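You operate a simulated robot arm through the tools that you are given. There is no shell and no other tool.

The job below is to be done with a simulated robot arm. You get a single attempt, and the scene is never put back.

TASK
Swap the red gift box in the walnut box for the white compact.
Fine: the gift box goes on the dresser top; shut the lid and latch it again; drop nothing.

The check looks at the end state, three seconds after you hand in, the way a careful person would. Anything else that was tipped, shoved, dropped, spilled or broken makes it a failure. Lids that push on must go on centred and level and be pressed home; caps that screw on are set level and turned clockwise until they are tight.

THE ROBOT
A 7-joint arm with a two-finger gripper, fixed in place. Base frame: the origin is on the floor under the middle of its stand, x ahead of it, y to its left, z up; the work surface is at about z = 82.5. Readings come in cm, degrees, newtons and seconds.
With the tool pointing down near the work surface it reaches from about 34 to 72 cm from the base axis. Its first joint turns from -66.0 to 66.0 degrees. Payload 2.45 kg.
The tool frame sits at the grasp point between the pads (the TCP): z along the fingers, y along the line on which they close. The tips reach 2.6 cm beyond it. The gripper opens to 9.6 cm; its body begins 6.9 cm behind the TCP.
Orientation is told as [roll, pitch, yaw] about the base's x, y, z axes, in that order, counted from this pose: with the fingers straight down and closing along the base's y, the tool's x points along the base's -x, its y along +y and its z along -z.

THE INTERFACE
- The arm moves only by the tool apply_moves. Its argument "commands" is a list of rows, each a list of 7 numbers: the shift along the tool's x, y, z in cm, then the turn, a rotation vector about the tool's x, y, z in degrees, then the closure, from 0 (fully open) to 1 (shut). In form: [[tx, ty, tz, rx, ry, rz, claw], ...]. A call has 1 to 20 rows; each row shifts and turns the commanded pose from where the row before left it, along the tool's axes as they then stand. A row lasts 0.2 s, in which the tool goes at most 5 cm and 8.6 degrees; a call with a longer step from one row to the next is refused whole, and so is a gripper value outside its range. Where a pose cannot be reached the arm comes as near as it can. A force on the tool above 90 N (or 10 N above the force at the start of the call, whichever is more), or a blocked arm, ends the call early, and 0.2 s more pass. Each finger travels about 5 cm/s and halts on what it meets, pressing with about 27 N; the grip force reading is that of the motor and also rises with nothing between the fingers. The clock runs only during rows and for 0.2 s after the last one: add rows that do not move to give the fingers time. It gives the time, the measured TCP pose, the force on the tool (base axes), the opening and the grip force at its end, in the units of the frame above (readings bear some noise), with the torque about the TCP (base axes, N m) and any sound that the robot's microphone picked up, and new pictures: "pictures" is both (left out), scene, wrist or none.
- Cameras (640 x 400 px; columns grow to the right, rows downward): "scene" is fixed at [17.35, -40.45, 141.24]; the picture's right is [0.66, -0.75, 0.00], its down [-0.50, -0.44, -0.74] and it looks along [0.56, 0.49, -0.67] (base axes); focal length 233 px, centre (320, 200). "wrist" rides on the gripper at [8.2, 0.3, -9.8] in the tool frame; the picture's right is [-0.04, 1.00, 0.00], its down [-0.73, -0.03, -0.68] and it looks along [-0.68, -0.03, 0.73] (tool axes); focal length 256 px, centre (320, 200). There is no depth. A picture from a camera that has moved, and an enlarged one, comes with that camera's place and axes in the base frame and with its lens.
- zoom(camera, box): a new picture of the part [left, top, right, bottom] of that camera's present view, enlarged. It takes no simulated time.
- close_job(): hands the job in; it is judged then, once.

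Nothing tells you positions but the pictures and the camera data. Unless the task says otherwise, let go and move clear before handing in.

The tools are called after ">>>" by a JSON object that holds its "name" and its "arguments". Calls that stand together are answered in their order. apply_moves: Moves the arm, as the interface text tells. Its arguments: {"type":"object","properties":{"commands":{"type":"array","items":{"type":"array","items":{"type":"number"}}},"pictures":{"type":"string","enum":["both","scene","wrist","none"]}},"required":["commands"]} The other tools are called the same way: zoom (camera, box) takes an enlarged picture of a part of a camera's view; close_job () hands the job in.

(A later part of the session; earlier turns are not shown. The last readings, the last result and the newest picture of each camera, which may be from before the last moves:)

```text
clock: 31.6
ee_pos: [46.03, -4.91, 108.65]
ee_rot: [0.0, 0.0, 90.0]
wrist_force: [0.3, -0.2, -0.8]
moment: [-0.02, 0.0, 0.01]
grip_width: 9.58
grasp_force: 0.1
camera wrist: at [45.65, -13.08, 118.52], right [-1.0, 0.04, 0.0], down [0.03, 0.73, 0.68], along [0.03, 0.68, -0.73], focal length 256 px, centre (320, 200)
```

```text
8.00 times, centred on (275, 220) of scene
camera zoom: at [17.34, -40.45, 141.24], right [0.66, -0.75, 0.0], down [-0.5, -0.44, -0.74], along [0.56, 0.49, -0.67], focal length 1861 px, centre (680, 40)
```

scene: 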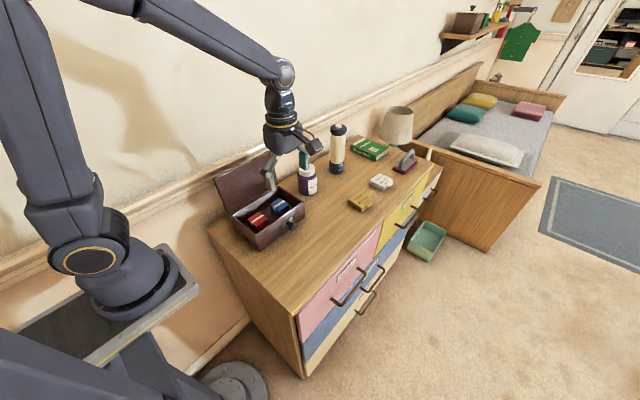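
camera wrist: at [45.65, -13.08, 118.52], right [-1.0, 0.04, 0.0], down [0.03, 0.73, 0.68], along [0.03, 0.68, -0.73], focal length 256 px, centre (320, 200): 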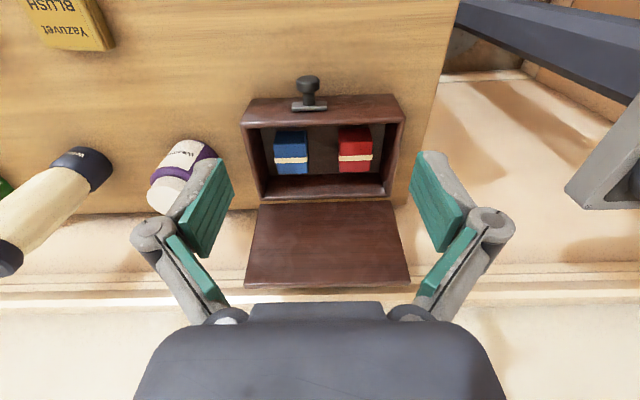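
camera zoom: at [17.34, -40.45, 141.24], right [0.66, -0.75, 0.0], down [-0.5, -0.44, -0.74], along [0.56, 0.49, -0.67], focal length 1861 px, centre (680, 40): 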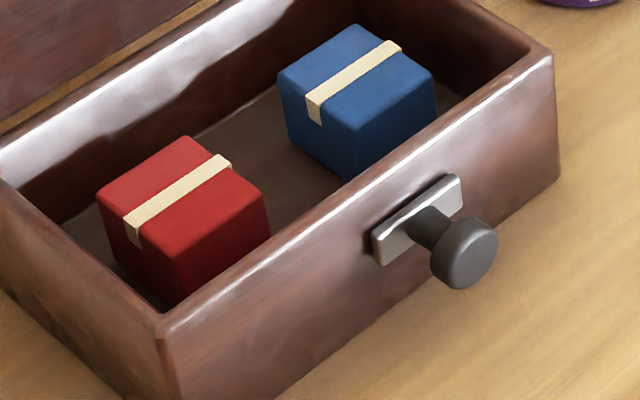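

I take the red box at about x 39.1–43.7, y 5.4–10.5, with its top at z≈87.1. Before reaching in I'll check the finger thickness against the gaps to the walls.

>>> {"name": "zoom", "arguments": {"camera": "wrist", "box": [120, 140, 260, 340]}}

>>> {"name": "zoom", "arguments": {"camera": "scene", "box": [250, 80, 340, 210]}}

>>> {"name": "zoom", "arguments": {"camera": "wrist", "box": [230, 80, 420, 210]}}

```text
2.00 times, centred on (190, 240) of wrist
camera zoom: at [45.65, -13.08, 118.52], right [-1.0, 0.04, 0.0], down [0.03, 0.73, 0.68], along [0.03, 0.68, -0.73], focal length 512 px, centre (580, 120)
```

zoom: 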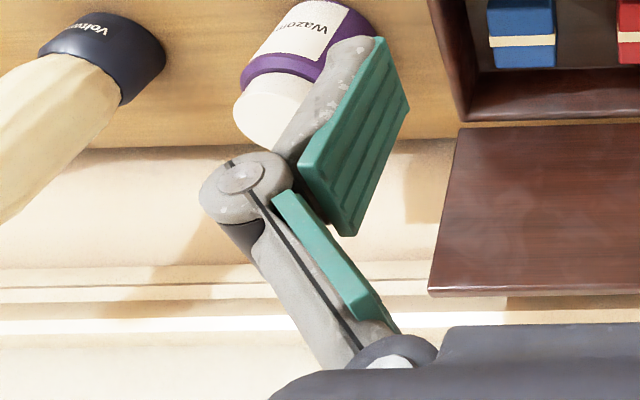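

```text
3.08 times, centred on (295, 145) of scene
camera zoom: at [17.34, -40.45, 141.24], right [0.66, -0.75, 0.0], down [-0.5, -0.44, -0.74], along [0.56, 0.49, -0.67], focal length 716 px, centre (397, 369)
```

zoom: 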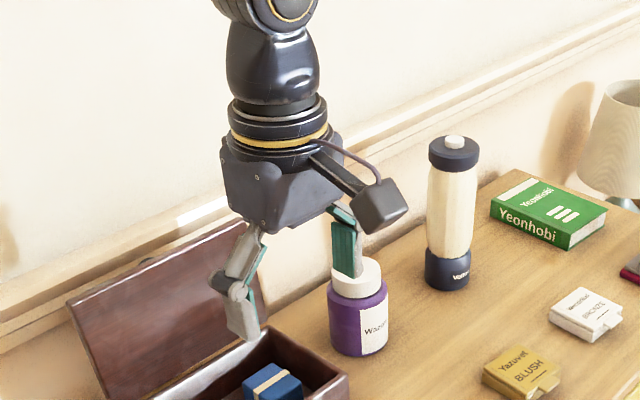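

```text
3.08 times, centred on (325, 145) of wrist
camera zoom: at [45.65, -13.08, 118.52], right [-1.0, 0.04, 0.0], down [0.03, 0.73, 0.68], along [0.03, 0.68, -0.73], focal length 788 px, centre (305, 369)
```

zoom: 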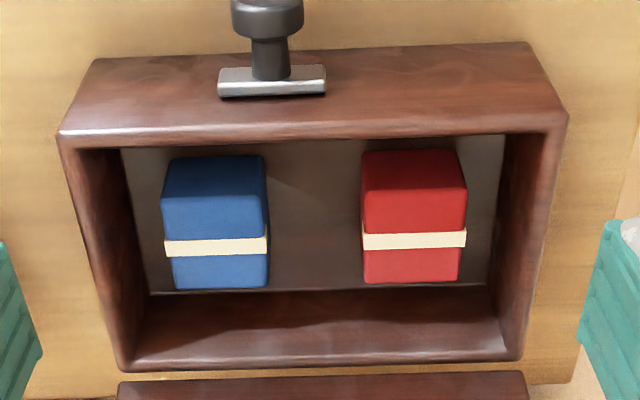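

The two cameras agree that the red gift box is at x 39.6–43.9, y 4.2–9.1, top z≈88.8, sitting on a floor near z≈85.2. I'll hover above it with the fingers partly closed and check the geometry before going in.

>>> {"name": "apply_moves", "arguments": {"commands": [[-2.9, 1.08, 2.1, 0, 0, 0, 0.2], [-2.9, 1.08, 2.1, 0, 0, 0, 0.35], [-2.9, 1.08, 2.1, 0, 0, 0, 0.42], [-2.9, 1.08, 2.1, 0, 0, 0, 0.42], [0, 0, 0, 0, 0, 0, 0.42], [0, 0, 0, 0, 0, 0, 0.42]], "pictures": "both"}}

>>> {"name": "zoom", "arguments": {"camera": "wrist", "box": [220, 80, 420, 260]}}

>>> {"name": "zoom", "arguments": {"camera": "scene", "box": [220, 130, 320, 250]}}

```text
clock: 33.0
ee_pos: [41.6, 6.87, 100.28]
ee_rot: [0.0, 0.0, 90.1]
wrist_force: [-0.3, 0.4, -0.7]
moment: [0.02, -0.02, 0.0]
grip_width: 5.56
grasp_force: 0.0
camera wrist: at [41.32, -1.38, 110.08], right [-1.0, 0.04, 0.0], down [0.03, 0.73, 0.68], along [0.03, 0.68, -0.73], focal length 256 px, centre (320, 200)
```

scene: 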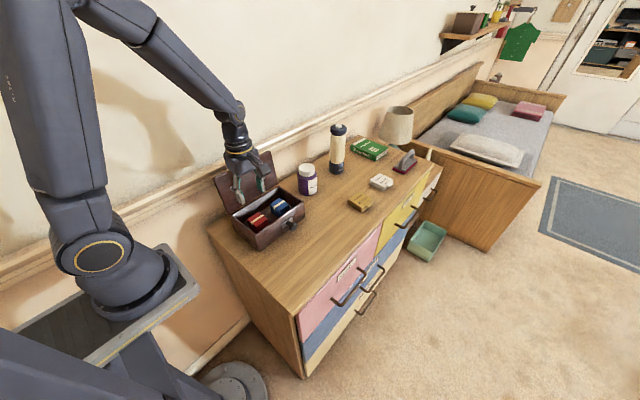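
wrist: 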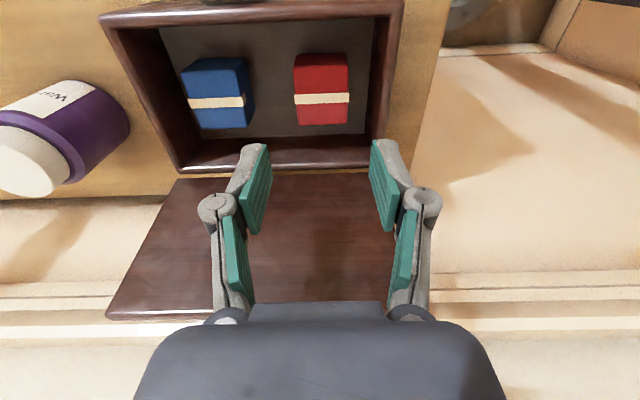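

```text
2.22 times, centred on (320, 170) of wrist
camera zoom: at [41.32, -1.38, 110.08], right [-1.0, 0.04, 0.0], down [0.03, 0.73, 0.68], along [0.03, 0.68, -0.73], focal length 569 px, centre (320, 267)
```

zoom: 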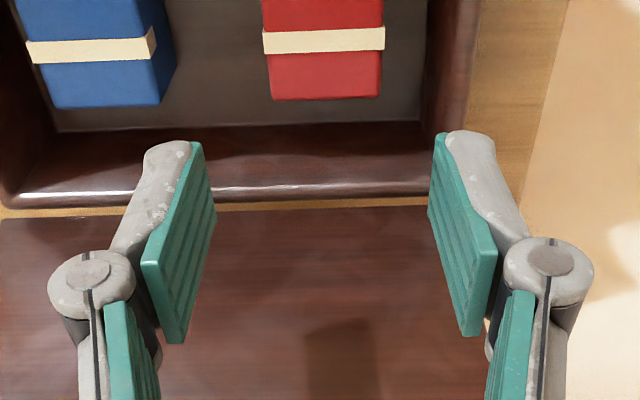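

```text
3.33 times, centred on (270, 190) of scene
camera zoom: at [17.35, -40.45, 141.24], right [0.66, -0.75, 0.0], down [-0.5, -0.44, -0.74], along [0.56, 0.49, -0.67], focal length 775 px, centre (487, 233)
```

zoom: 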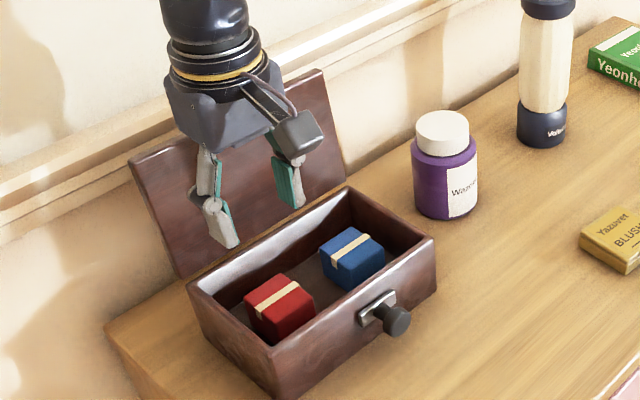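

The tips sit about 1.9 cm below the TCP and the knuckle bottoms about 3.3 cm above the tips. At TCP z≈89.2 the knuckles clear the rim and the pads hold the top 1.5 cm of the red box, so I'll descend and grip.

>>> {"name": "apply_moves", "arguments": {"commands": [[0.05, 0.02, 3, 0, 0, 0, 0.42], [0.05, 0.02, 3, 0, 0, 0, 0.42], [0.05, 0.0, 2.5, 0, 0, 0, 0.42], [0, 0, 1.5, 0, 0, 0, 0.42], [0, 0, 1.08, 0, 0, 0, 0.42], [0, 0, 0, 0, 0, 0, 0.42]], "pictures": "both"}}

>>> {"name": "zoom", "arguments": {"camera": "scene", "box": [230, 170, 310, 250]}}

```text
clock: 34.4
ee_pos: [41.75, 6.76, 89.21]
ee_rot: [0.0, -0.1, 90.0]
wrist_force: [0.7, 0.1, 0.2]
moment: [-0.02, 0.0, -0.01]
grip_width: 5.56
grasp_force: 0.0
camera wrist: at [41.3, -1.47, 98.98], right [-1.0, 0.04, 0.0], down [0.03, 0.73, 0.68], along [0.03, 0.68, -0.73], focal length 256 px, centre (320, 200)
```

scene: 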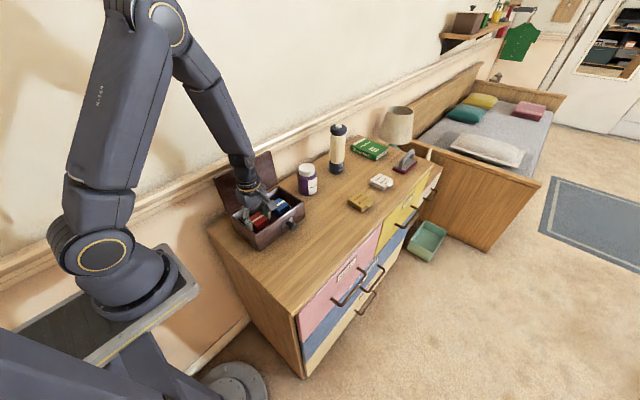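
wrist: 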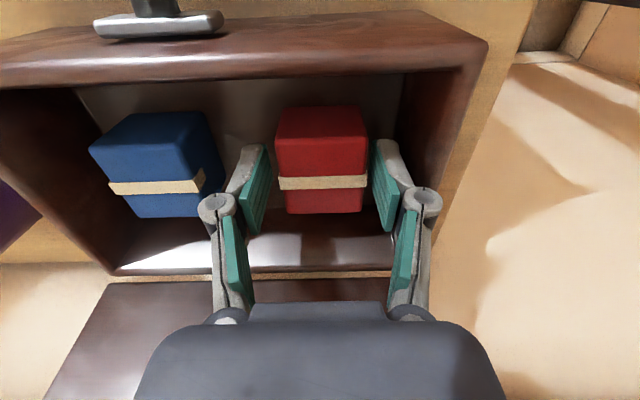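

```text
5.00 times, centred on (270, 210) of scene
camera zoom: at [17.35, -40.45, 141.24], right [0.66, -0.75, 0.0], down [-0.5, -0.44, -0.74], along [0.56, 0.49, -0.67], focal length 1163 px, centre (570, 150)
```

zoom: 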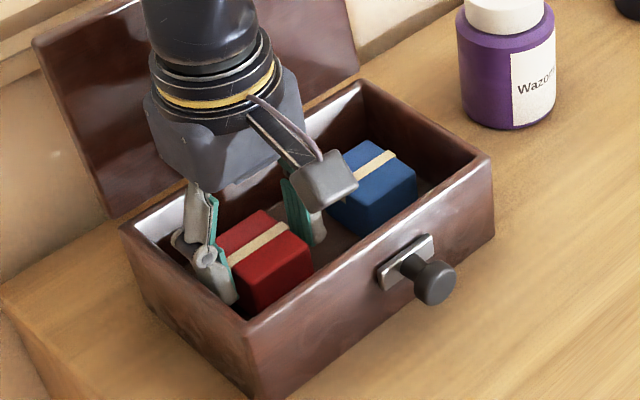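

The red box is centred between the pads with clearance on both sides. I'll close and then lift gently.

>>> {"name": "apply_moves", "arguments": {"commands": [[0, 0, 0, 0, 0, 0, 0.55], [0, 0, 0, 0, 0, 0, 0.8], [0, 0, 0, 0, 0, 0, 1], [0, 0, 0, 0, 0, 0, 1]], "pictures": "wrist"}}

```text
clock: 35.4
ee_pos: [41.72, 6.71, 89.16]
ee_rot: [0.0, 0.0, 90.0]
wrist_force: [0.4, 0.6, -0.5]
moment: [0.01, 0.03, -0.01]
grip_width: 4.37
grasp_force: 27.0
camera wrist: at [41.3, -1.47, 99.0], right [-1.0, 0.04, 0.0], down [0.03, 0.73, 0.68], along [0.03, 0.68, -0.73], focal length 256 px, centre (320, 200)
```

wrist: 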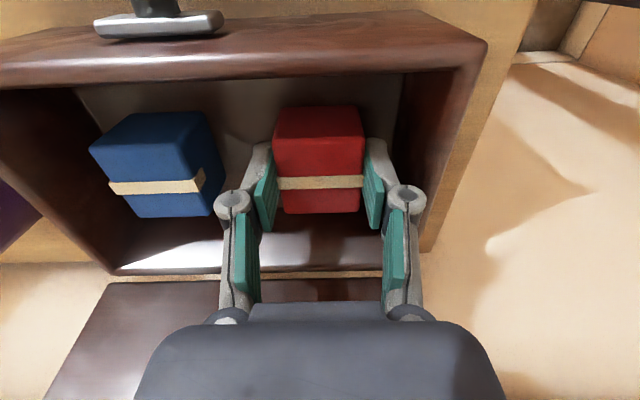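

Gripped at 4.37 cm. I'll lift straight up well clear of the rim.

>>> {"name": "apply_moves", "arguments": {"commands": [[0, 0, -0.7, 0, 0, 0, 1], [0, 0, -1.3, 0, 0, 0, 1], [0, 0, -2, 0, 0, 0, 1], [0, 0, -2.5, 0, 0, 0, 1], [0, 0, -2.5, 0, 0, 0, 1], [0, 0, 0, 0, 0, 0, 1]], "pictures": "both"}}

```text
clock: 36.8
ee_pos: [41.67, 6.66, 98.2]
ee_rot: [0.0, 0.0, 89.9]
wrist_force: [0.1, -0.7, -0.7]
moment: [-0.01, 0.01, 0.0]
grip_width: 4.39
grasp_force: 26.8
camera wrist: at [41.36, -1.45, 108.04], right [-1.0, 0.04, 0.0], down [0.03, 0.73, 0.68], along [0.03, 0.68, -0.73], focal length 256 px, centre (320, 200)
```

scene: 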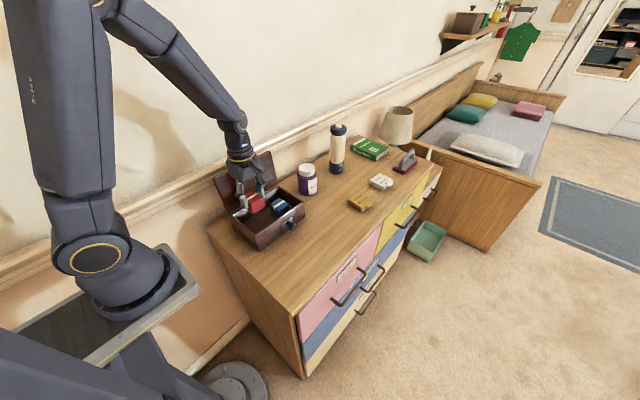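
wrist: 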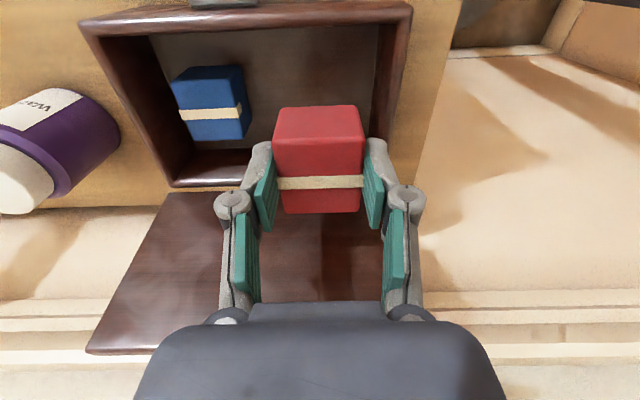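

Red is lifted cleanly, with its bottom about 4 cm below the TCP. I'll carry it forward over the open dresser top near (40.5, −12) and lower most of the way.

>>> {"name": "apply_moves", "arguments": {"commands": [[3.8, 0.24, 0, 0, 0, 0, 1], [3.8, 0.24, 0, 0, 0, 0, 1], [3.8, 0.24, 0, 0, 0, 0, 1], [3.8, 0.24, 0, 0, 0, 0, 1], [3.8, 0.24, 0, 0, 0, 0, 1], [0, 0, 3, 0, 0, 0, 1], [0, 0, 3, 0, 0, 0, 1], [0, 0, 3, 0, 0, 0, 1], [0, 0, 1.4, 0, 0, 0, 1], [0, 0, 0, 0, 0, 0, 1]], "pictures": "both"}}

>>> {"name": "zoom", "arguments": {"camera": "scene", "box": [220, 190, 320, 290]}}

```text
clock: 39.0
ee_pos: [40.46, -12.3, 87.8]
ee_rot: [0.0, 0.0, 90.0]
wrist_force: [-0.5, -0.3, -1.3]
moment: [0.02, 0.0, -0.02]
grip_width: 4.41
grasp_force: 27.2
camera wrist: at [40.08, -20.57, 97.65], right [-1.0, 0.04, 0.0], down [0.03, 0.73, 0.68], along [0.03, 0.68, -0.73], focal length 256 px, centre (320, 200)
```

scene: 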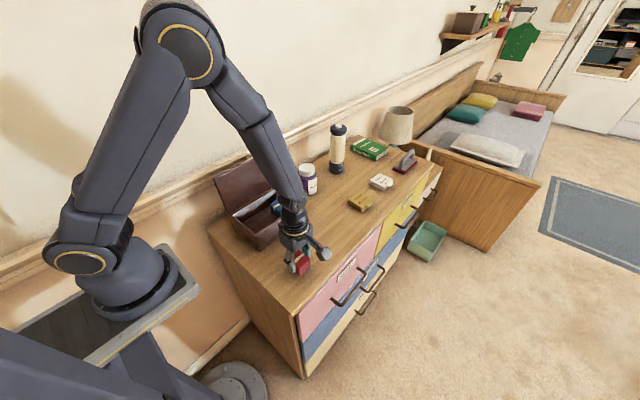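
wrist: 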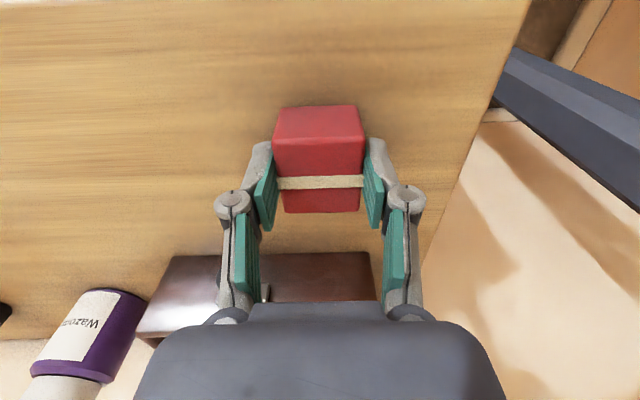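

```text
4.00 times, centred on (270, 240) of scene
camera zoom: at [17.35, -40.45, 141.24], right [0.66, -0.75, 0.0], down [-0.5, -0.44, -0.74], along [0.56, 0.49, -0.67], focal length 930 px, centre (520, 40)
```

zoom: 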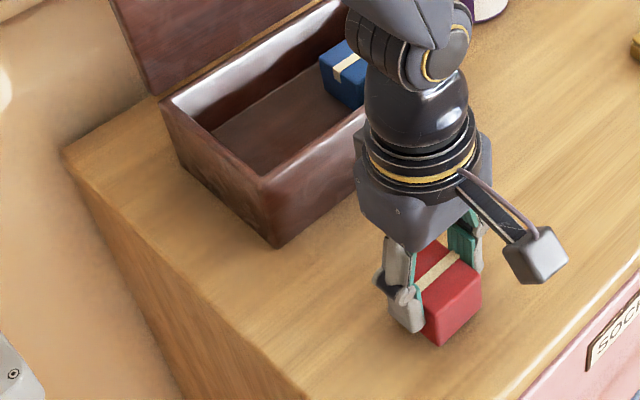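

Still about 1 cm above the surface. I'll lower in small steps, watching the vertical force.

>>> {"name": "apply_moves", "arguments": {"commands": [[0, 0, 0.4, 0, 0, 0, 1], [0, 0, 0.4, 0, 0, 0, 1], [0, 0, 0.2, 0, 0, 0, 1], [0, 0, 0, 0, 0, 0, 1]], "pictures": "none"}}

```text
clock: 40.0
ee_pos: [40.4, -12.47, 86.83]
ee_rot: [-0.1, 0.1, 90.0]
wrist_force: [-2.4, 0.3, 27.0]
moment: [0.01, 0.13, 0.04]
grip_width: 4.38
grasp_force: 27.2
```

The box is in contact with the surface. I'll ease off a little, open the fingers, and rise straight up.

>>> {"name": "apply_moves", "arguments": {"commands": [[0, 0, -0.1, 0, 0, 0, 1], [0, 0, 0, 0, 0, 0, 0.5], [0, 0, 0, 0, 0, 0, 0.42], [0, 0, 0, 0, 0, 0, 0.4], [0, 0, 0, 0, 0, 0, 0.4], [0, 0, -2, 0, 0, 0, 0.4], [0, 0, -3, 0, 0, 0, 0.4], [0, 0, -4, 0, 0, 0, 0.2], [0, 0, -4, 0, 0, 0, 0], [0, 0, 0, 0, 0, 0, 0]], "pictures": "both"}}

>>> {"name": "zoom", "arguments": {"camera": "scene", "box": [200, 150, 340, 320]}}

>>> {"name": "zoom", "arguments": {"camera": "scene", "box": [330, 140, 430, 220]}}

```text
clock: 42.2
ee_pos: [40.53, -12.23, 100.04]
ee_rot: [0.0, 0.0, 90.0]
wrist_force: [-1.1, 0.4, -0.8]
moment: [0.0, 0.02, 0.02]
grip_width: 9.6
grasp_force: 0.0
camera wrist: at [40.16, -20.55, 109.82], right [-1.0, 0.04, 0.0], down [0.03, 0.73, 0.68], along [0.03, 0.68, -0.73], focal length 256 px, centre (320, 200)
```

scene: 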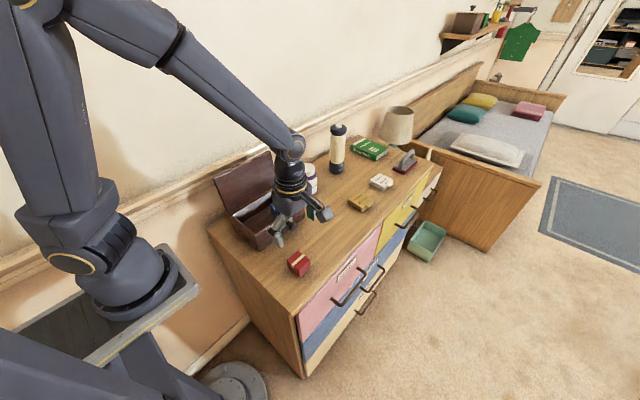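
wrist: 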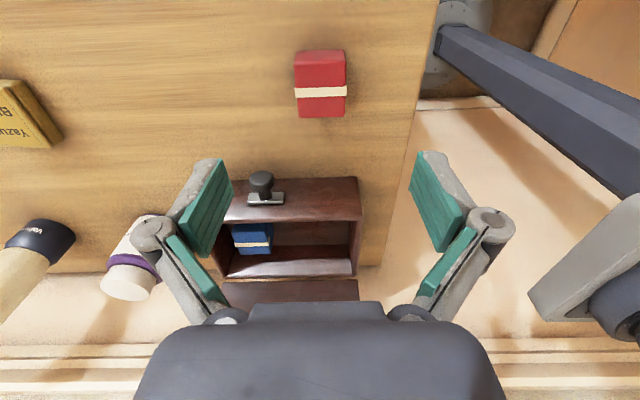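

```text
2.35 times, centred on (270, 235) of scene
camera zoom: at [17.35, -40.45, 141.24], right [0.66, -0.75, 0.0], down [-0.5, -0.44, -0.74], along [0.56, 0.49, -0.67], focal length 547 px, centre (438, 118)
```

zoom: 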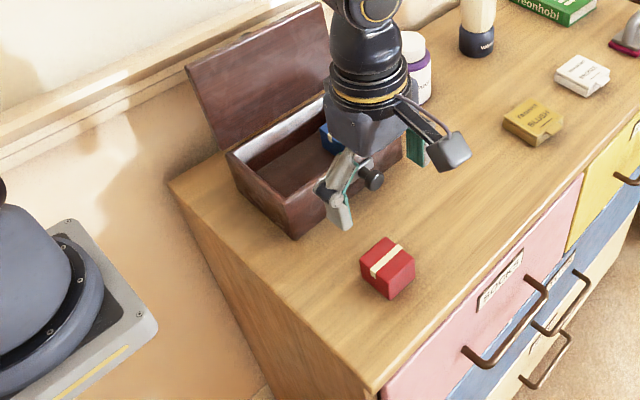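

```text
5.00 times, centred on (380, 180) of scene
camera zoom: at [17.35, -40.45, 141.24], right [0.66, -0.75, 0.0], down [-0.5, -0.44, -0.74], along [0.56, 0.49, -0.67], focal length 1163 px, centre (20, 300)
```

zoom: 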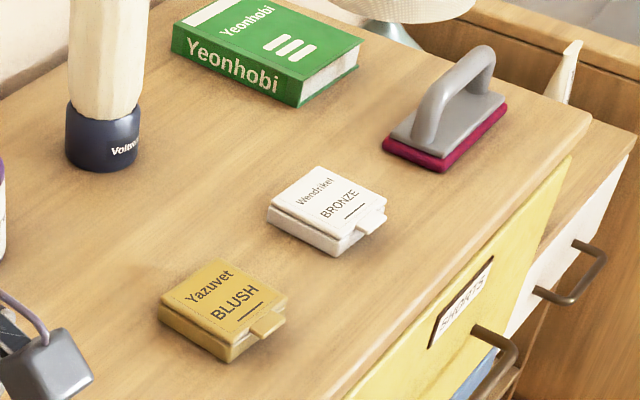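

The red box now stands upright on the dresser top. The white compact is far out, about x 86–94, y −13 to −6, so I'll measure it and the fingers in more detail before planning the reach.

>>> {"name": "zoom", "arguments": {"camera": "scene", "box": [255, 170, 345, 260]}}

>>> {"name": "zoom", "arguments": {"camera": "scene", "box": [360, 165, 405, 200]}}

>>> {"name": "zoom", "arguments": {"camera": "scene", "box": [0, 0, 320, 400]}}

```text
4.44 times, centred on (300, 215) of scene
camera zoom: at [17.35, -40.45, 141.24], right [0.66, -0.75, 0.0], down [-0.5, -0.44, -0.74], along [0.56, 0.49, -0.67], focal length 1034 px, centre (409, 133)
```

zoom: 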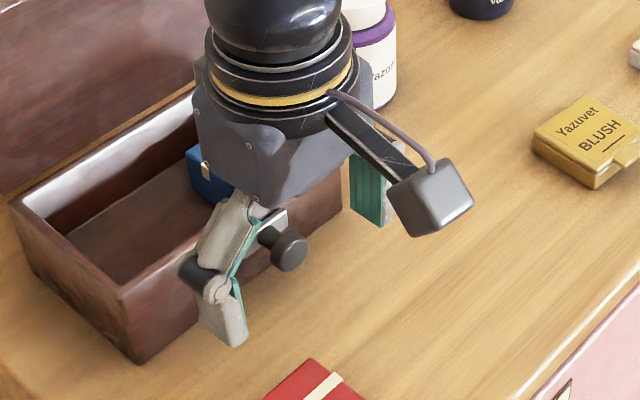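

```text
11.43 times, centred on (382, 182) of scene
camera zoom: at [17.35, -40.45, 141.24], right [0.66, -0.75, 0.0], down [-0.5, -0.44, -0.74], along [0.56, 0.49, -0.67], focal length 2659 px, centre (-394, 400)
```

zoom: 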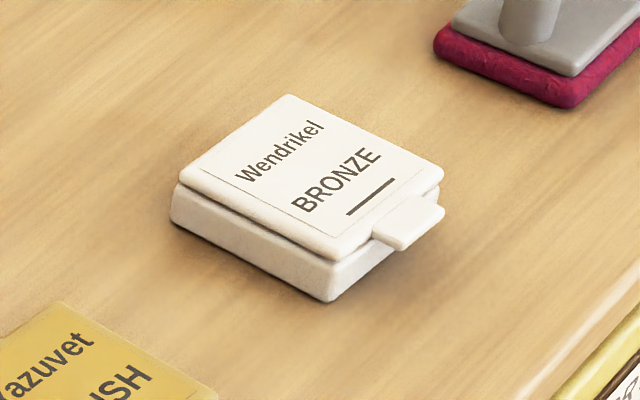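

```text
1.00 times, centred on (160, 200) of scene (not enlarged: the box is as wide or as high as the picture)
camera zoom: at [17.35, -40.45, 141.24], right [0.66, -0.75, 0.0], down [-0.5, -0.44, -0.74], along [0.56, 0.49, -0.67], focal length 233 px, centre (480, 200)
```

zoom: 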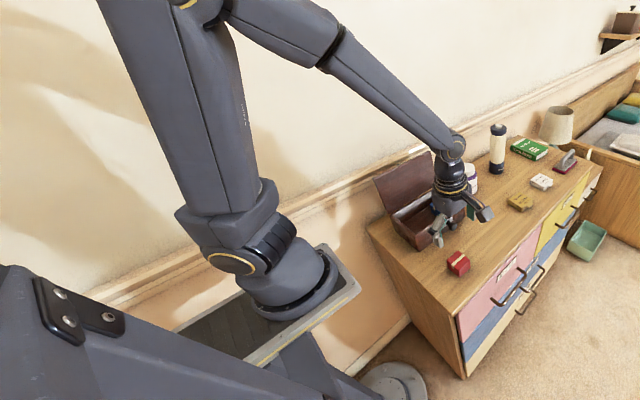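

The compact measures about 6.5 × 6.4 × 2.0 cm at x 86.8–93.3, y −12.9 to −6.5, with a tab on its front side. That is beyond vertical-tool reach, so I need the tool tilted forward with the camera on the upper side, and I'll test that 180° yaw at a safe height.

>>> {"name": "apply_moves", "arguments": {"commands": [[0, -2.5, -2, 0, 0, 0, 0], [0, -2.5, -2, 0, 0, 0, 0], [0, -2.5, -2, 0, 0, 0, 0], [0, -2.5, -2, 0, 0, 0, 0], [0, 0, 0, 0, 0, -8.2, 0], [0, 0, 0, 0, 0, -8.2, 0], [0, 0, 0, 0, 0, -8.2, 0], [0, 0, 0, 0, 0, -8.2, 0], [0, 0, 0, 0, 0, -8.2, 0], [0, 0, 0, 0, 0, -8.2, 0], [0, 0, 0, 0, 0, -8.2, 0], [0, 0, 0, 0, 0, -8.2, 0], [0, 0, 0, 0, 0, -8.2, 0], [0, 0, 0, 0, 0, -8.2, 0], [0, 0, 0, 0, 0, -8, 0], [0, 0, 0, 0, 0, 0, 0]], "pictures": "both"}}

```text
clock: 45.6
ee_pos: [50.41, -12.39, 107.87]
ee_rot: [0.0, 0.0, -180.1]
wrist_force: [0.4, 0.3, -0.2]
moment: [-0.01, -0.03, -0.01]
grip_width: 9.62
grasp_force: 0.2
camera wrist: at [58.59, -12.68, 117.69], right [-0.04, -1.0, 0.0], down [-0.73, 0.03, 0.68], along [-0.68, 0.03, -0.73], focal length 256 px, centre (320, 200)
```

scene: 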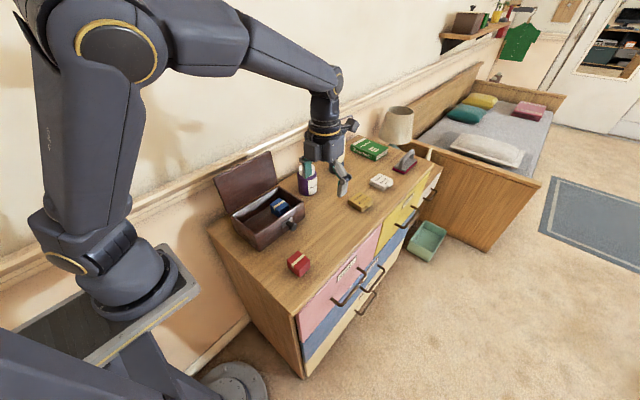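
wrist: 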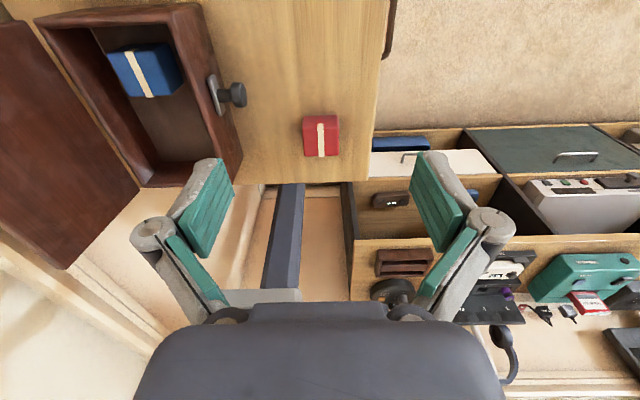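

Yaw 180 works. Next I'll tilt the tool 45° forward, move out to about (75, −9.7, 105), and look down on the compacts.

>>> {"name": "apply_moves", "arguments": {"commands": [[0, 0, 0, 0, 7.5, 0, 0], [0, 0, 0, 0, 7.5, 0, 0], [0, 0, 0, 0, 7.5, 0, 0], [0, 0, 0, 0, 7.5, 0, 0], [0, 0, 0, 0, 7.5, 0, 0], [0, 0, 0, 0, 7.5, 0, 0], [2.55, -0.45, 3.23, 0, 0, 0, 0], [2.55, -0.45, 3.23, 0, 0, 0, 0], [2.55, -0.45, 3.23, 0, 0, 0, 0], [2.55, -0.45, 3.23, 0, 0, 0, 0], [2.55, -0.45, 3.23, 0, 0, 0, 0], [2.55, -0.45, 3.23, 0, 0, 0, 0], [0, 0, 0, 0, 0, 0, 0]], "pictures": "both"}}

```text
clock: 48.4
ee_pos: [77.65, -7.6, 103.13]
ee_rot: [-0.1, 45.0, 180.1]
wrist_force: [-0.2, 0.1, 0.1]
moment: [-0.03, -0.03, -0.01]
grip_width: 9.58
grasp_force: 0.0
out of reach, approached as far as the arm can: row 1, 2, 3, 4
camera wrist: at [76.54, -7.91, 115.83], right [-0.03, -1.0, -0.03], down [-1.0, 0.03, -0.04], along [0.04, 0.03, -1.0], focal length 256 px, centre (320, 200)
```

scene: 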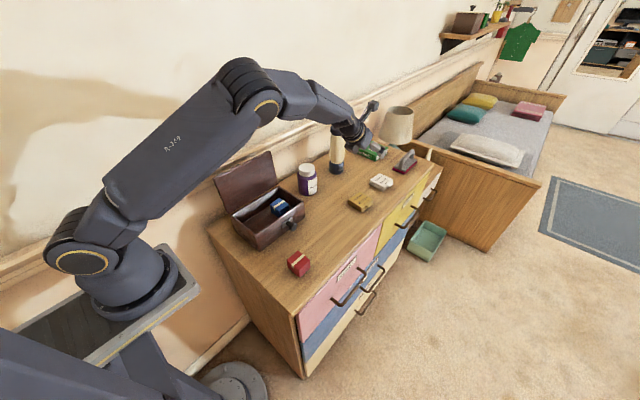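
wrist: 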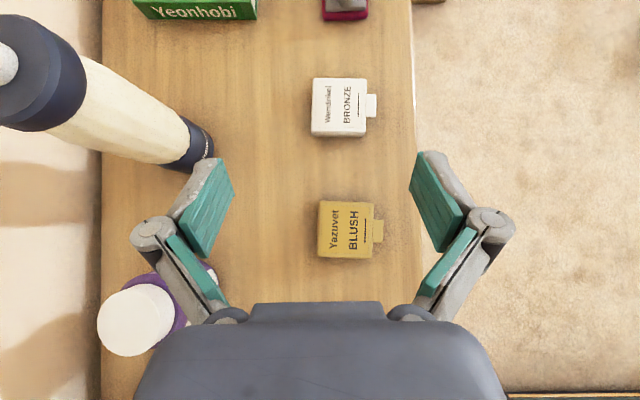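

>>> {"name": "zoom", "arguments": {"camera": "wrist", "box": [280, 60, 400, 150]}}

>>> {"name": "zoom", "arguments": {"camera": "wrist", "box": [290, 180, 410, 270]}}

>>> {"name": "zoom", "arguments": {"camera": "scene", "box": [280, 80, 420, 220]}}

```text
4.44 times, centred on (340, 105) of wrist
camera zoom: at [76.54, -7.91, 115.83], right [-0.03, -1.0, -0.03], down [-1.0, 0.03, -0.04], along [0.04, 0.03, -1.0], focal length 1138 px, centre (231, 622)
```

zoom: 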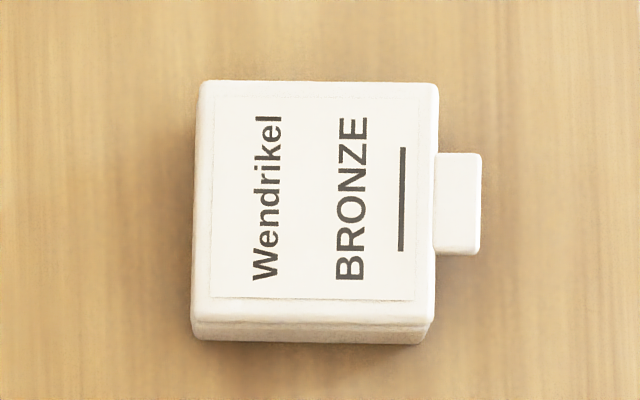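

```text
4.44 times, centred on (350, 225) of wrist
camera zoom: at [76.54, -7.91, 115.83], right [-0.03, -1.0, -0.03], down [-1.0, 0.03, -0.04], along [0.04, 0.03, -1.0], focal length 1138 px, centre (187, 89)
```

zoom: 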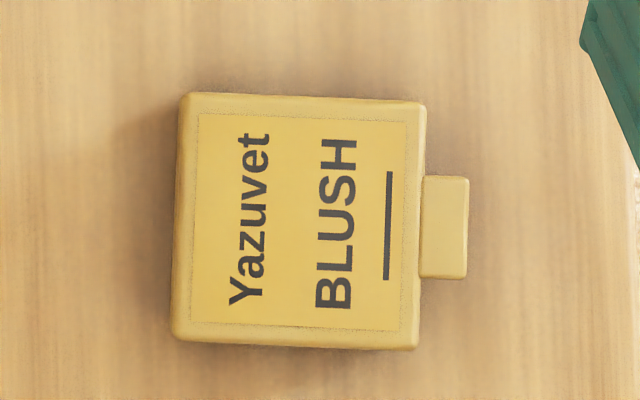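

```text
2.86 times, centred on (350, 150) of scene
camera zoom: at [17.35, -40.45, 141.24], right [0.66, -0.75, 0.0], down [-0.5, -0.44, -0.74], along [0.56, 0.49, -0.67], focal length 665 px, centre (234, 343)
```

zoom: 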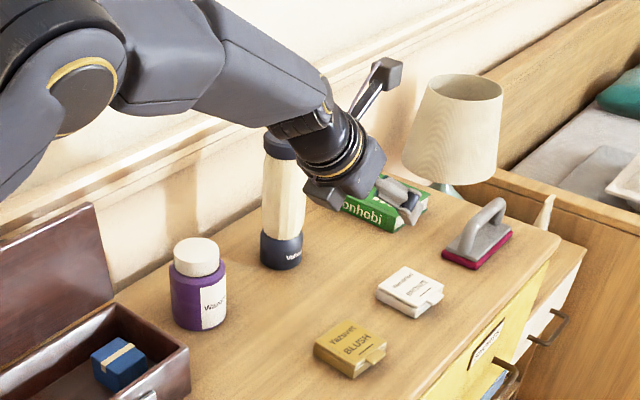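

The compact is at x 86.2–92.9, y −6.4 to −13.0, turned about −3°, with its tab at x 87.9–90.8 on the −y side. I'll align yaw by −3° and approach to about (86, −9.5, 95) to test reach before descending.

>>> {"name": "apply_moves", "arguments": {"commands": [[0, 0, 0, -2.1, 0, 2.1, 0], [0.05, 0.63, 3.88, 0, 0, 0, 0], [0.05, 0.63, 3.88, 0, 0, 0, 0], [0.05, 0.63, 3.88, 0, 0, 0, 0], [0, 0, 0, 0, 0, 0, 0]], "pictures": "both"}}

>>> {"name": "zoom", "arguments": {"camera": "wrist", "box": [220, 80, 420, 220]}}

```text
clock: 49.6
ee_pos: [85.91, -9.91, 94.88]
ee_rot: [-0.1, 44.9, 177.0]
wrist_force: [-0.4, 0.7, 0.4]
moment: [-0.02, 0.0, 0.0]
grip_width: 9.6
grasp_force: 0.1
camera wrist: at [84.72, -10.13, 107.61], right [-0.08, -1.0, -0.03], down [-1.0, 0.08, -0.04], along [0.04, 0.03, -1.0], focal length 256 px, centre (320, 200)
```

scene: 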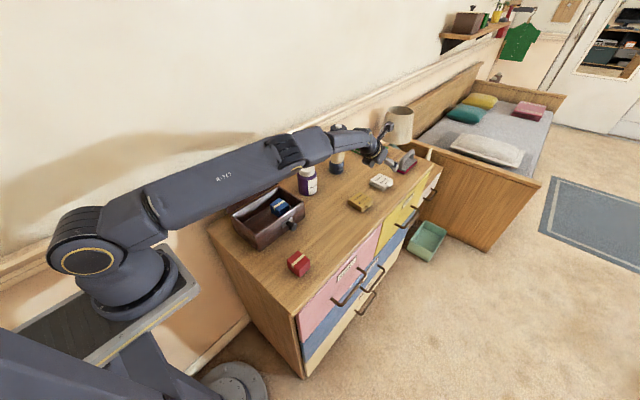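
wrist: 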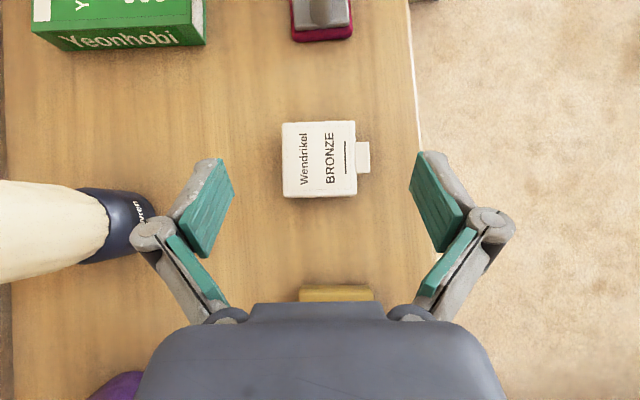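

```text
2.86 times, centred on (320, 150) of wrist
camera zoom: at [84.72, -10.13, 107.61], right [-0.08, -1.0, -0.03], down [-1.0, 0.08, -0.04], along [0.04, 0.03, -1.0], focal length 731 px, centre (320, 343)
```

zoom: 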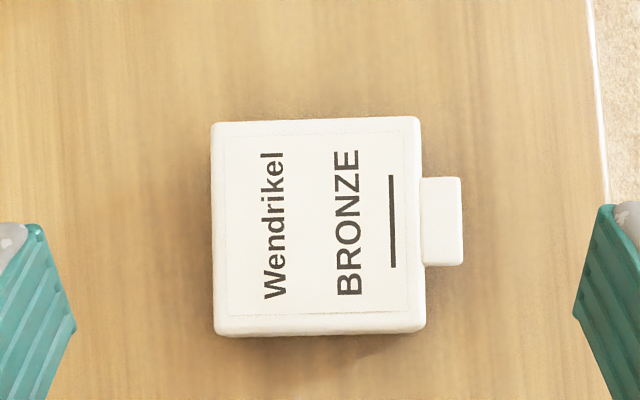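

Reach is fine, and the compact is aligned with the tool in yaw with a small lateral correction of about +0.4 y. I'll descend in two stages with the fingers wide open, straddling its near end.

>>> {"name": "apply_moves", "arguments": {"commands": [[-1.7, -0.14, 1.75, 0, 0, 0, 0], [-1.7, -0.14, 1.75, 0, 0, 0, 0], [-1.7, -0.14, 1.75, 0, 0, 0, 0], [0, 0, 0, 0, 0, 0, 0]], "pictures": "both"}}

>>> {"name": "zoom", "arguments": {"camera": "wrist", "box": [180, 80, 460, 280]}}

>>> {"name": "zoom", "arguments": {"camera": "scene", "box": [300, 100, 440, 220]}}

```text
clock: 50.6
ee_pos: [86.16, -9.58, 87.61]
ee_rot: [0.0, 45.0, 177.0]
wrist_force: [-0.4, 0.2, -0.3]
moment: [-0.02, 0.01, -0.01]
grip_width: 9.6
grasp_force: 0.1
camera wrist: at [84.95, -9.7, 100.33], right [-0.08, -1.0, -0.03], down [-1.0, 0.08, -0.04], along [0.04, 0.02, -1.0], focal length 256 px, centre (320, 200)
```

scene: 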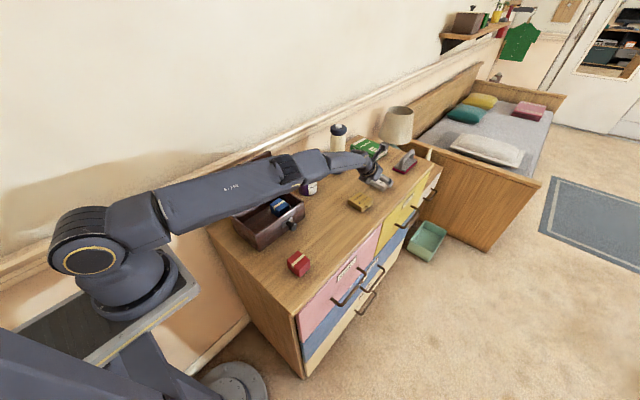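
wrist: 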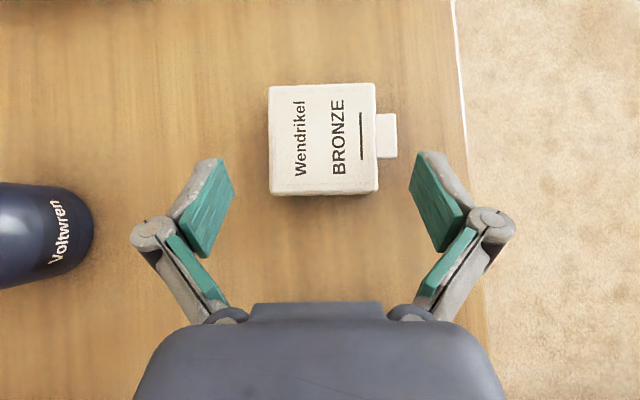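

```text
2.00 times, centred on (320, 180) of wrist
camera zoom: at [84.95, -9.7, 100.33], right [-0.08, -1.0, -0.03], down [-1.0, 0.08, -0.04], along [0.04, 0.02, -1.0], focal length 512 px, centre (320, 240)
```

zoom: 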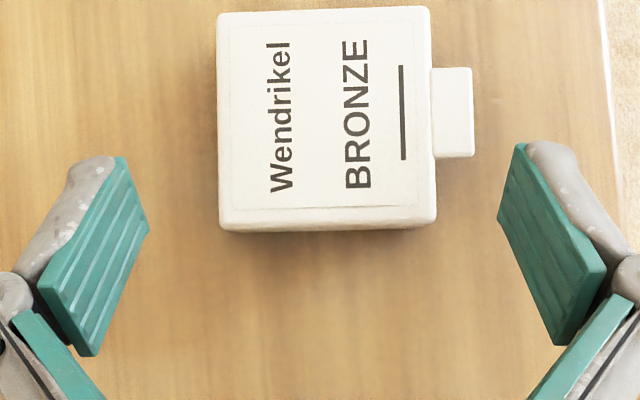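

```text
3.33 times, centred on (370, 160) of scene
camera zoom: at [17.35, -40.45, 141.24], right [0.66, -0.75, 0.0], down [-0.5, -0.44, -0.74], along [0.56, 0.49, -0.67], focal length 775 px, centre (153, 333)
```

zoom: 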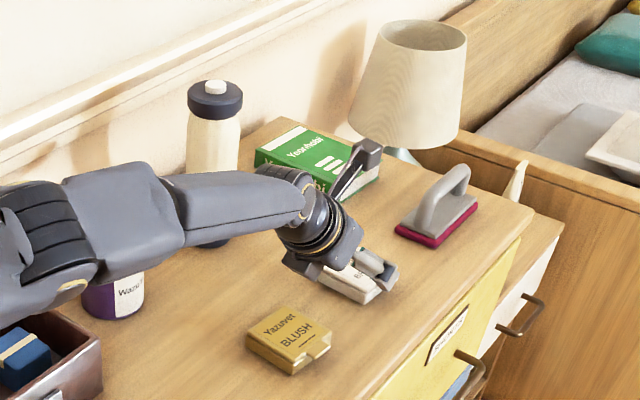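

Lateral alignment is good and the forearm is well clear of everything. I'll descend the last 2.7 cm to TCP z≈84.9.

>>> {"name": "apply_moves", "arguments": {"commands": [[-0.7, 0, 0.7, 0, 0, 0, 0], [-0.7, 0, 0.7, 0, 0, 0, 0], [-0.5, 0, 0.5, 0, 0, 0, 0], [0, 0, 0, 0, 0, 0, 0]], "pictures": "both"}}

>>> {"name": "zoom", "arguments": {"camera": "wrist", "box": [180, 60, 460, 260]}}

>>> {"name": "zoom", "arguments": {"camera": "scene", "box": [340, 140, 420, 210]}}

```text
clock: 51.6
ee_pos: [86.12, -9.41, 84.95]
ee_rot: [0.0, 45.0, 176.9]
wrist_force: [0.3, -0.9, 0.3]
moment: [0.03, -0.01, 0.03]
grip_width: 9.59
grasp_force: 0.1
camera wrist: at [84.87, -9.67, 97.64], right [-0.08, -1.0, -0.03], down [-1.0, 0.08, -0.04], along [0.04, 0.03, -1.0], focal length 256 px, centre (320, 200)
```

scene: 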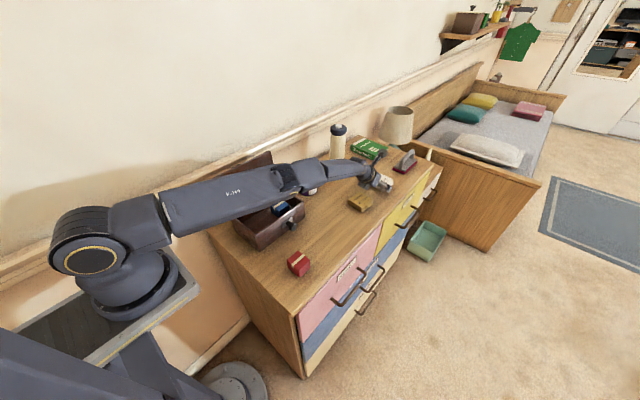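
wrist: 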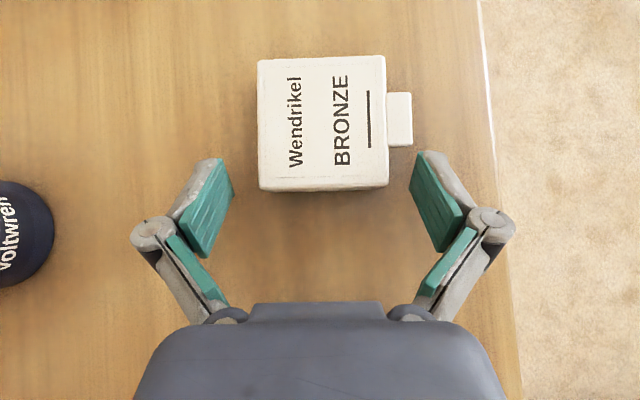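

```text
2.00 times, centred on (320, 160) of wrist
camera zoom: at [84.87, -9.67, 97.64], right [-0.08, -1.0, -0.03], down [-1.0, 0.08, -0.04], along [0.04, 0.03, -1.0], focal length 512 px, centre (320, 280)
```

zoom: 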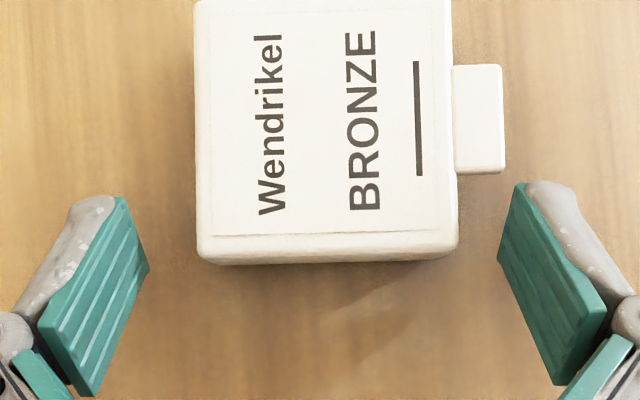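

```text
5.71 times, centred on (380, 175) of scene
camera zoom: at [17.35, -40.45, 141.24], right [0.66, -0.75, 0.0], down [-0.5, -0.44, -0.74], along [0.56, 0.49, -0.67], focal length 1329 px, centre (-23, 343)
```

zoom: 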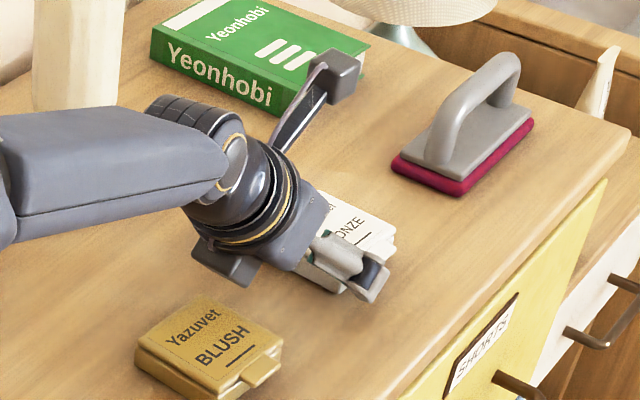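

The fingers straddle the compact's near end, clear of the tab. I'll close gently.

>>> {"name": "apply_moves", "arguments": {"commands": [[0, 0, 0, 0, 0, 0, 0.15], [0, 0, 0, 0, 0, 0, 0.3], [0, 0, 0, 0, 0, 0, 0.5], [0, 0, 0, 0, 0, 0, 0.7], [0, 0, 0, 0, 0, 0, 0.7]], "pictures": "both"}}

>>> {"name": "zoom", "arguments": {"camera": "wrist", "box": [180, 60, 460, 260]}}

>>> {"name": "zoom", "arguments": {"camera": "scene", "box": [340, 140, 420, 210]}}

```text
clock: 52.8
ee_pos: [86.02, -9.46, 84.98]
ee_rot: [0.0, 45.0, 177.0]
wrist_force: [-1.4, 0.4, 1.5]
moment: [-0.11, 0.01, 0.03]
grip_width: 6.77
grasp_force: 26.7
camera wrist: at [84.87, -9.68, 97.67], right [-0.08, -1.0, -0.03], down [-1.0, 0.08, -0.04], along [0.04, 0.02, -1.0], focal length 256 px, centre (320, 200)
```

scene: 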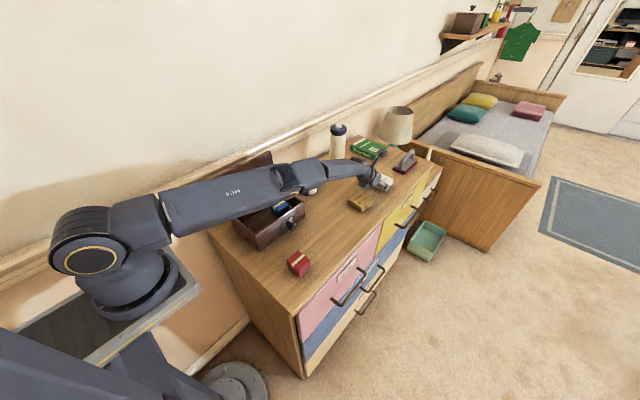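
wrist: 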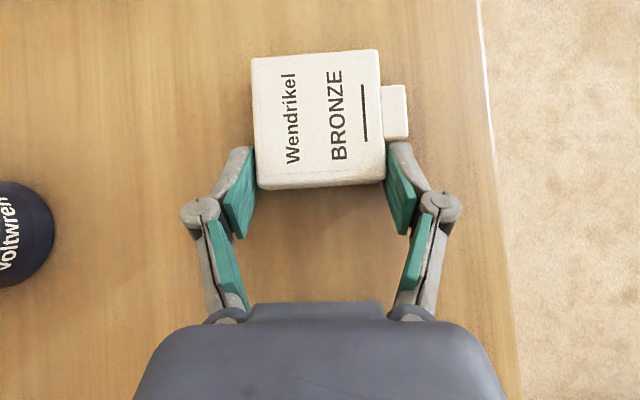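

```text
2.00 times, centred on (320, 160) of wrist
camera zoom: at [84.87, -9.68, 97.67], right [-0.08, -1.0, -0.03], down [-1.0, 0.08, -0.04], along [0.04, 0.02, -1.0], focal length 512 px, centre (320, 280)
```

zoom: 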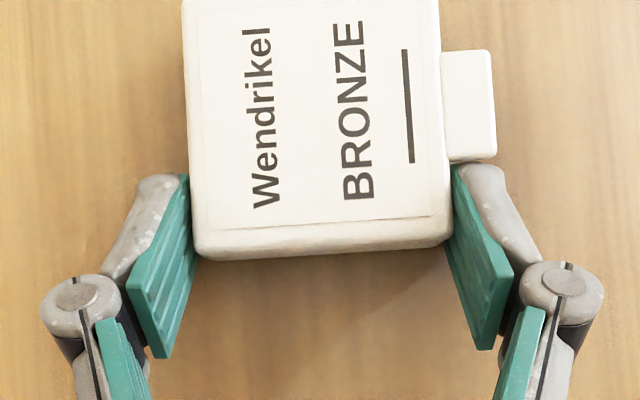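

```text
5.71 times, centred on (380, 175) of scene
camera zoom: at [17.34, -40.45, 141.24], right [0.66, -0.75, 0.0], down [-0.5, -0.44, -0.74], along [0.56, 0.49, -0.67], focal length 1329 px, centre (-23, 343)
```

zoom: 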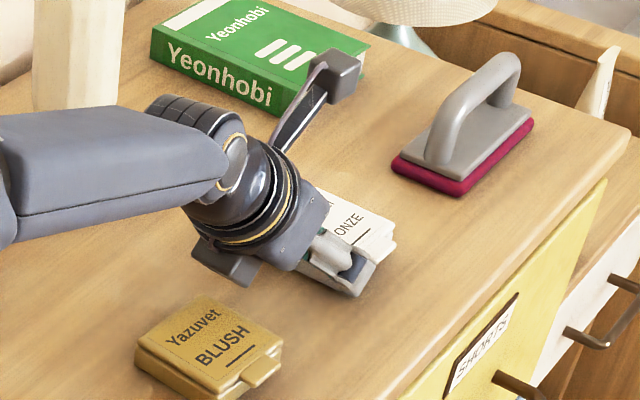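

The compact is gripped at 6.77 cm. I'll lift a little first to confirm it holds.

>>> {"name": "apply_moves", "arguments": {"commands": [[0, 0, 0, 0, 0, 0, 1], [0.35, 0, -0.35, 0, 0, 0, 1], [0.5, 0, -0.5, 0, 0, 0, 1], [0.5, 0, -0.5, 0, 0, 0, 1], [0, 0, 0, 0, 0, 0, 1]], "pictures": "both"}}

>>> {"name": "zoom", "arguments": {"camera": "scene", "box": [340, 140, 420, 210]}}

```text
clock: 54.0
ee_pos: [85.98, -9.35, 86.79]
ee_rot: [-0.1, 45.0, 177.0]
wrist_force: [-1.6, -0.5, -1.2]
moment: [-0.01, 0.05, -0.01]
grip_width: 6.77
grasp_force: 27.1
camera wrist: at [84.86, -9.66, 99.52], right [-0.08, -1.0, -0.03], down [-1.0, 0.08, -0.04], along [0.04, 0.03, -1.0], focal length 256 px, centre (320, 200)
```

scene: 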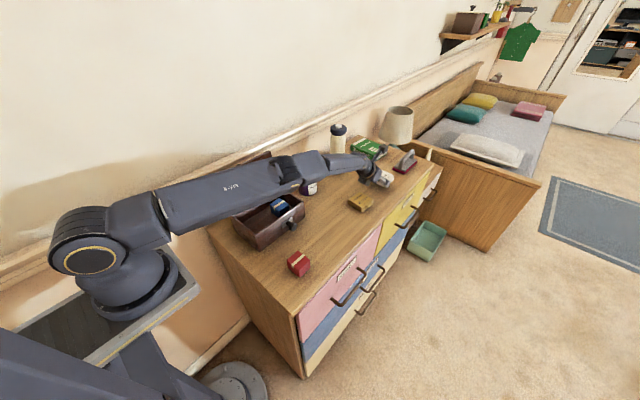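
wrist: 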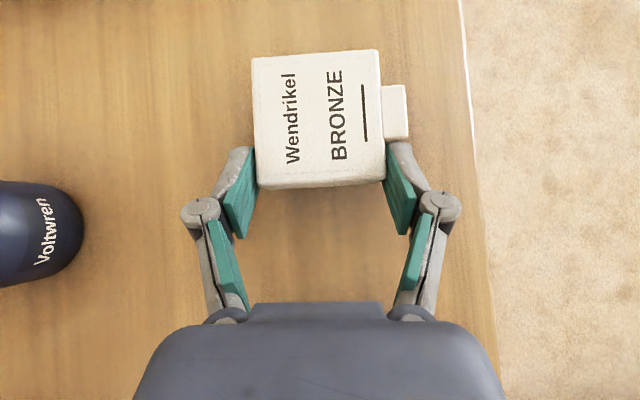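

```text
5.71 times, centred on (380, 175) of scene
camera zoom: at [17.35, -40.45, 141.24], right [0.66, -0.75, 0.0], down [-0.5, -0.44, -0.74], along [0.56, 0.49, -0.67], focal length 1329 px, centre (-23, 343)
```

zoom: 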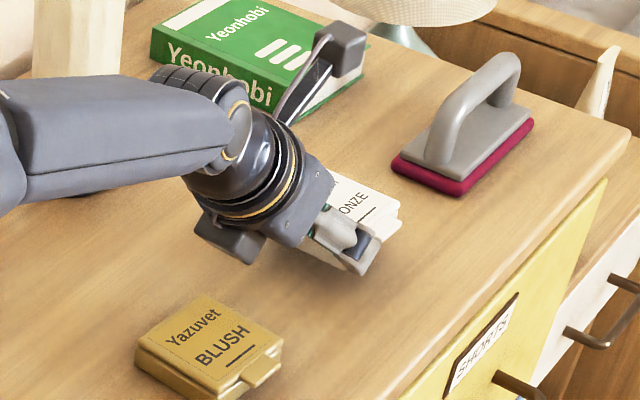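

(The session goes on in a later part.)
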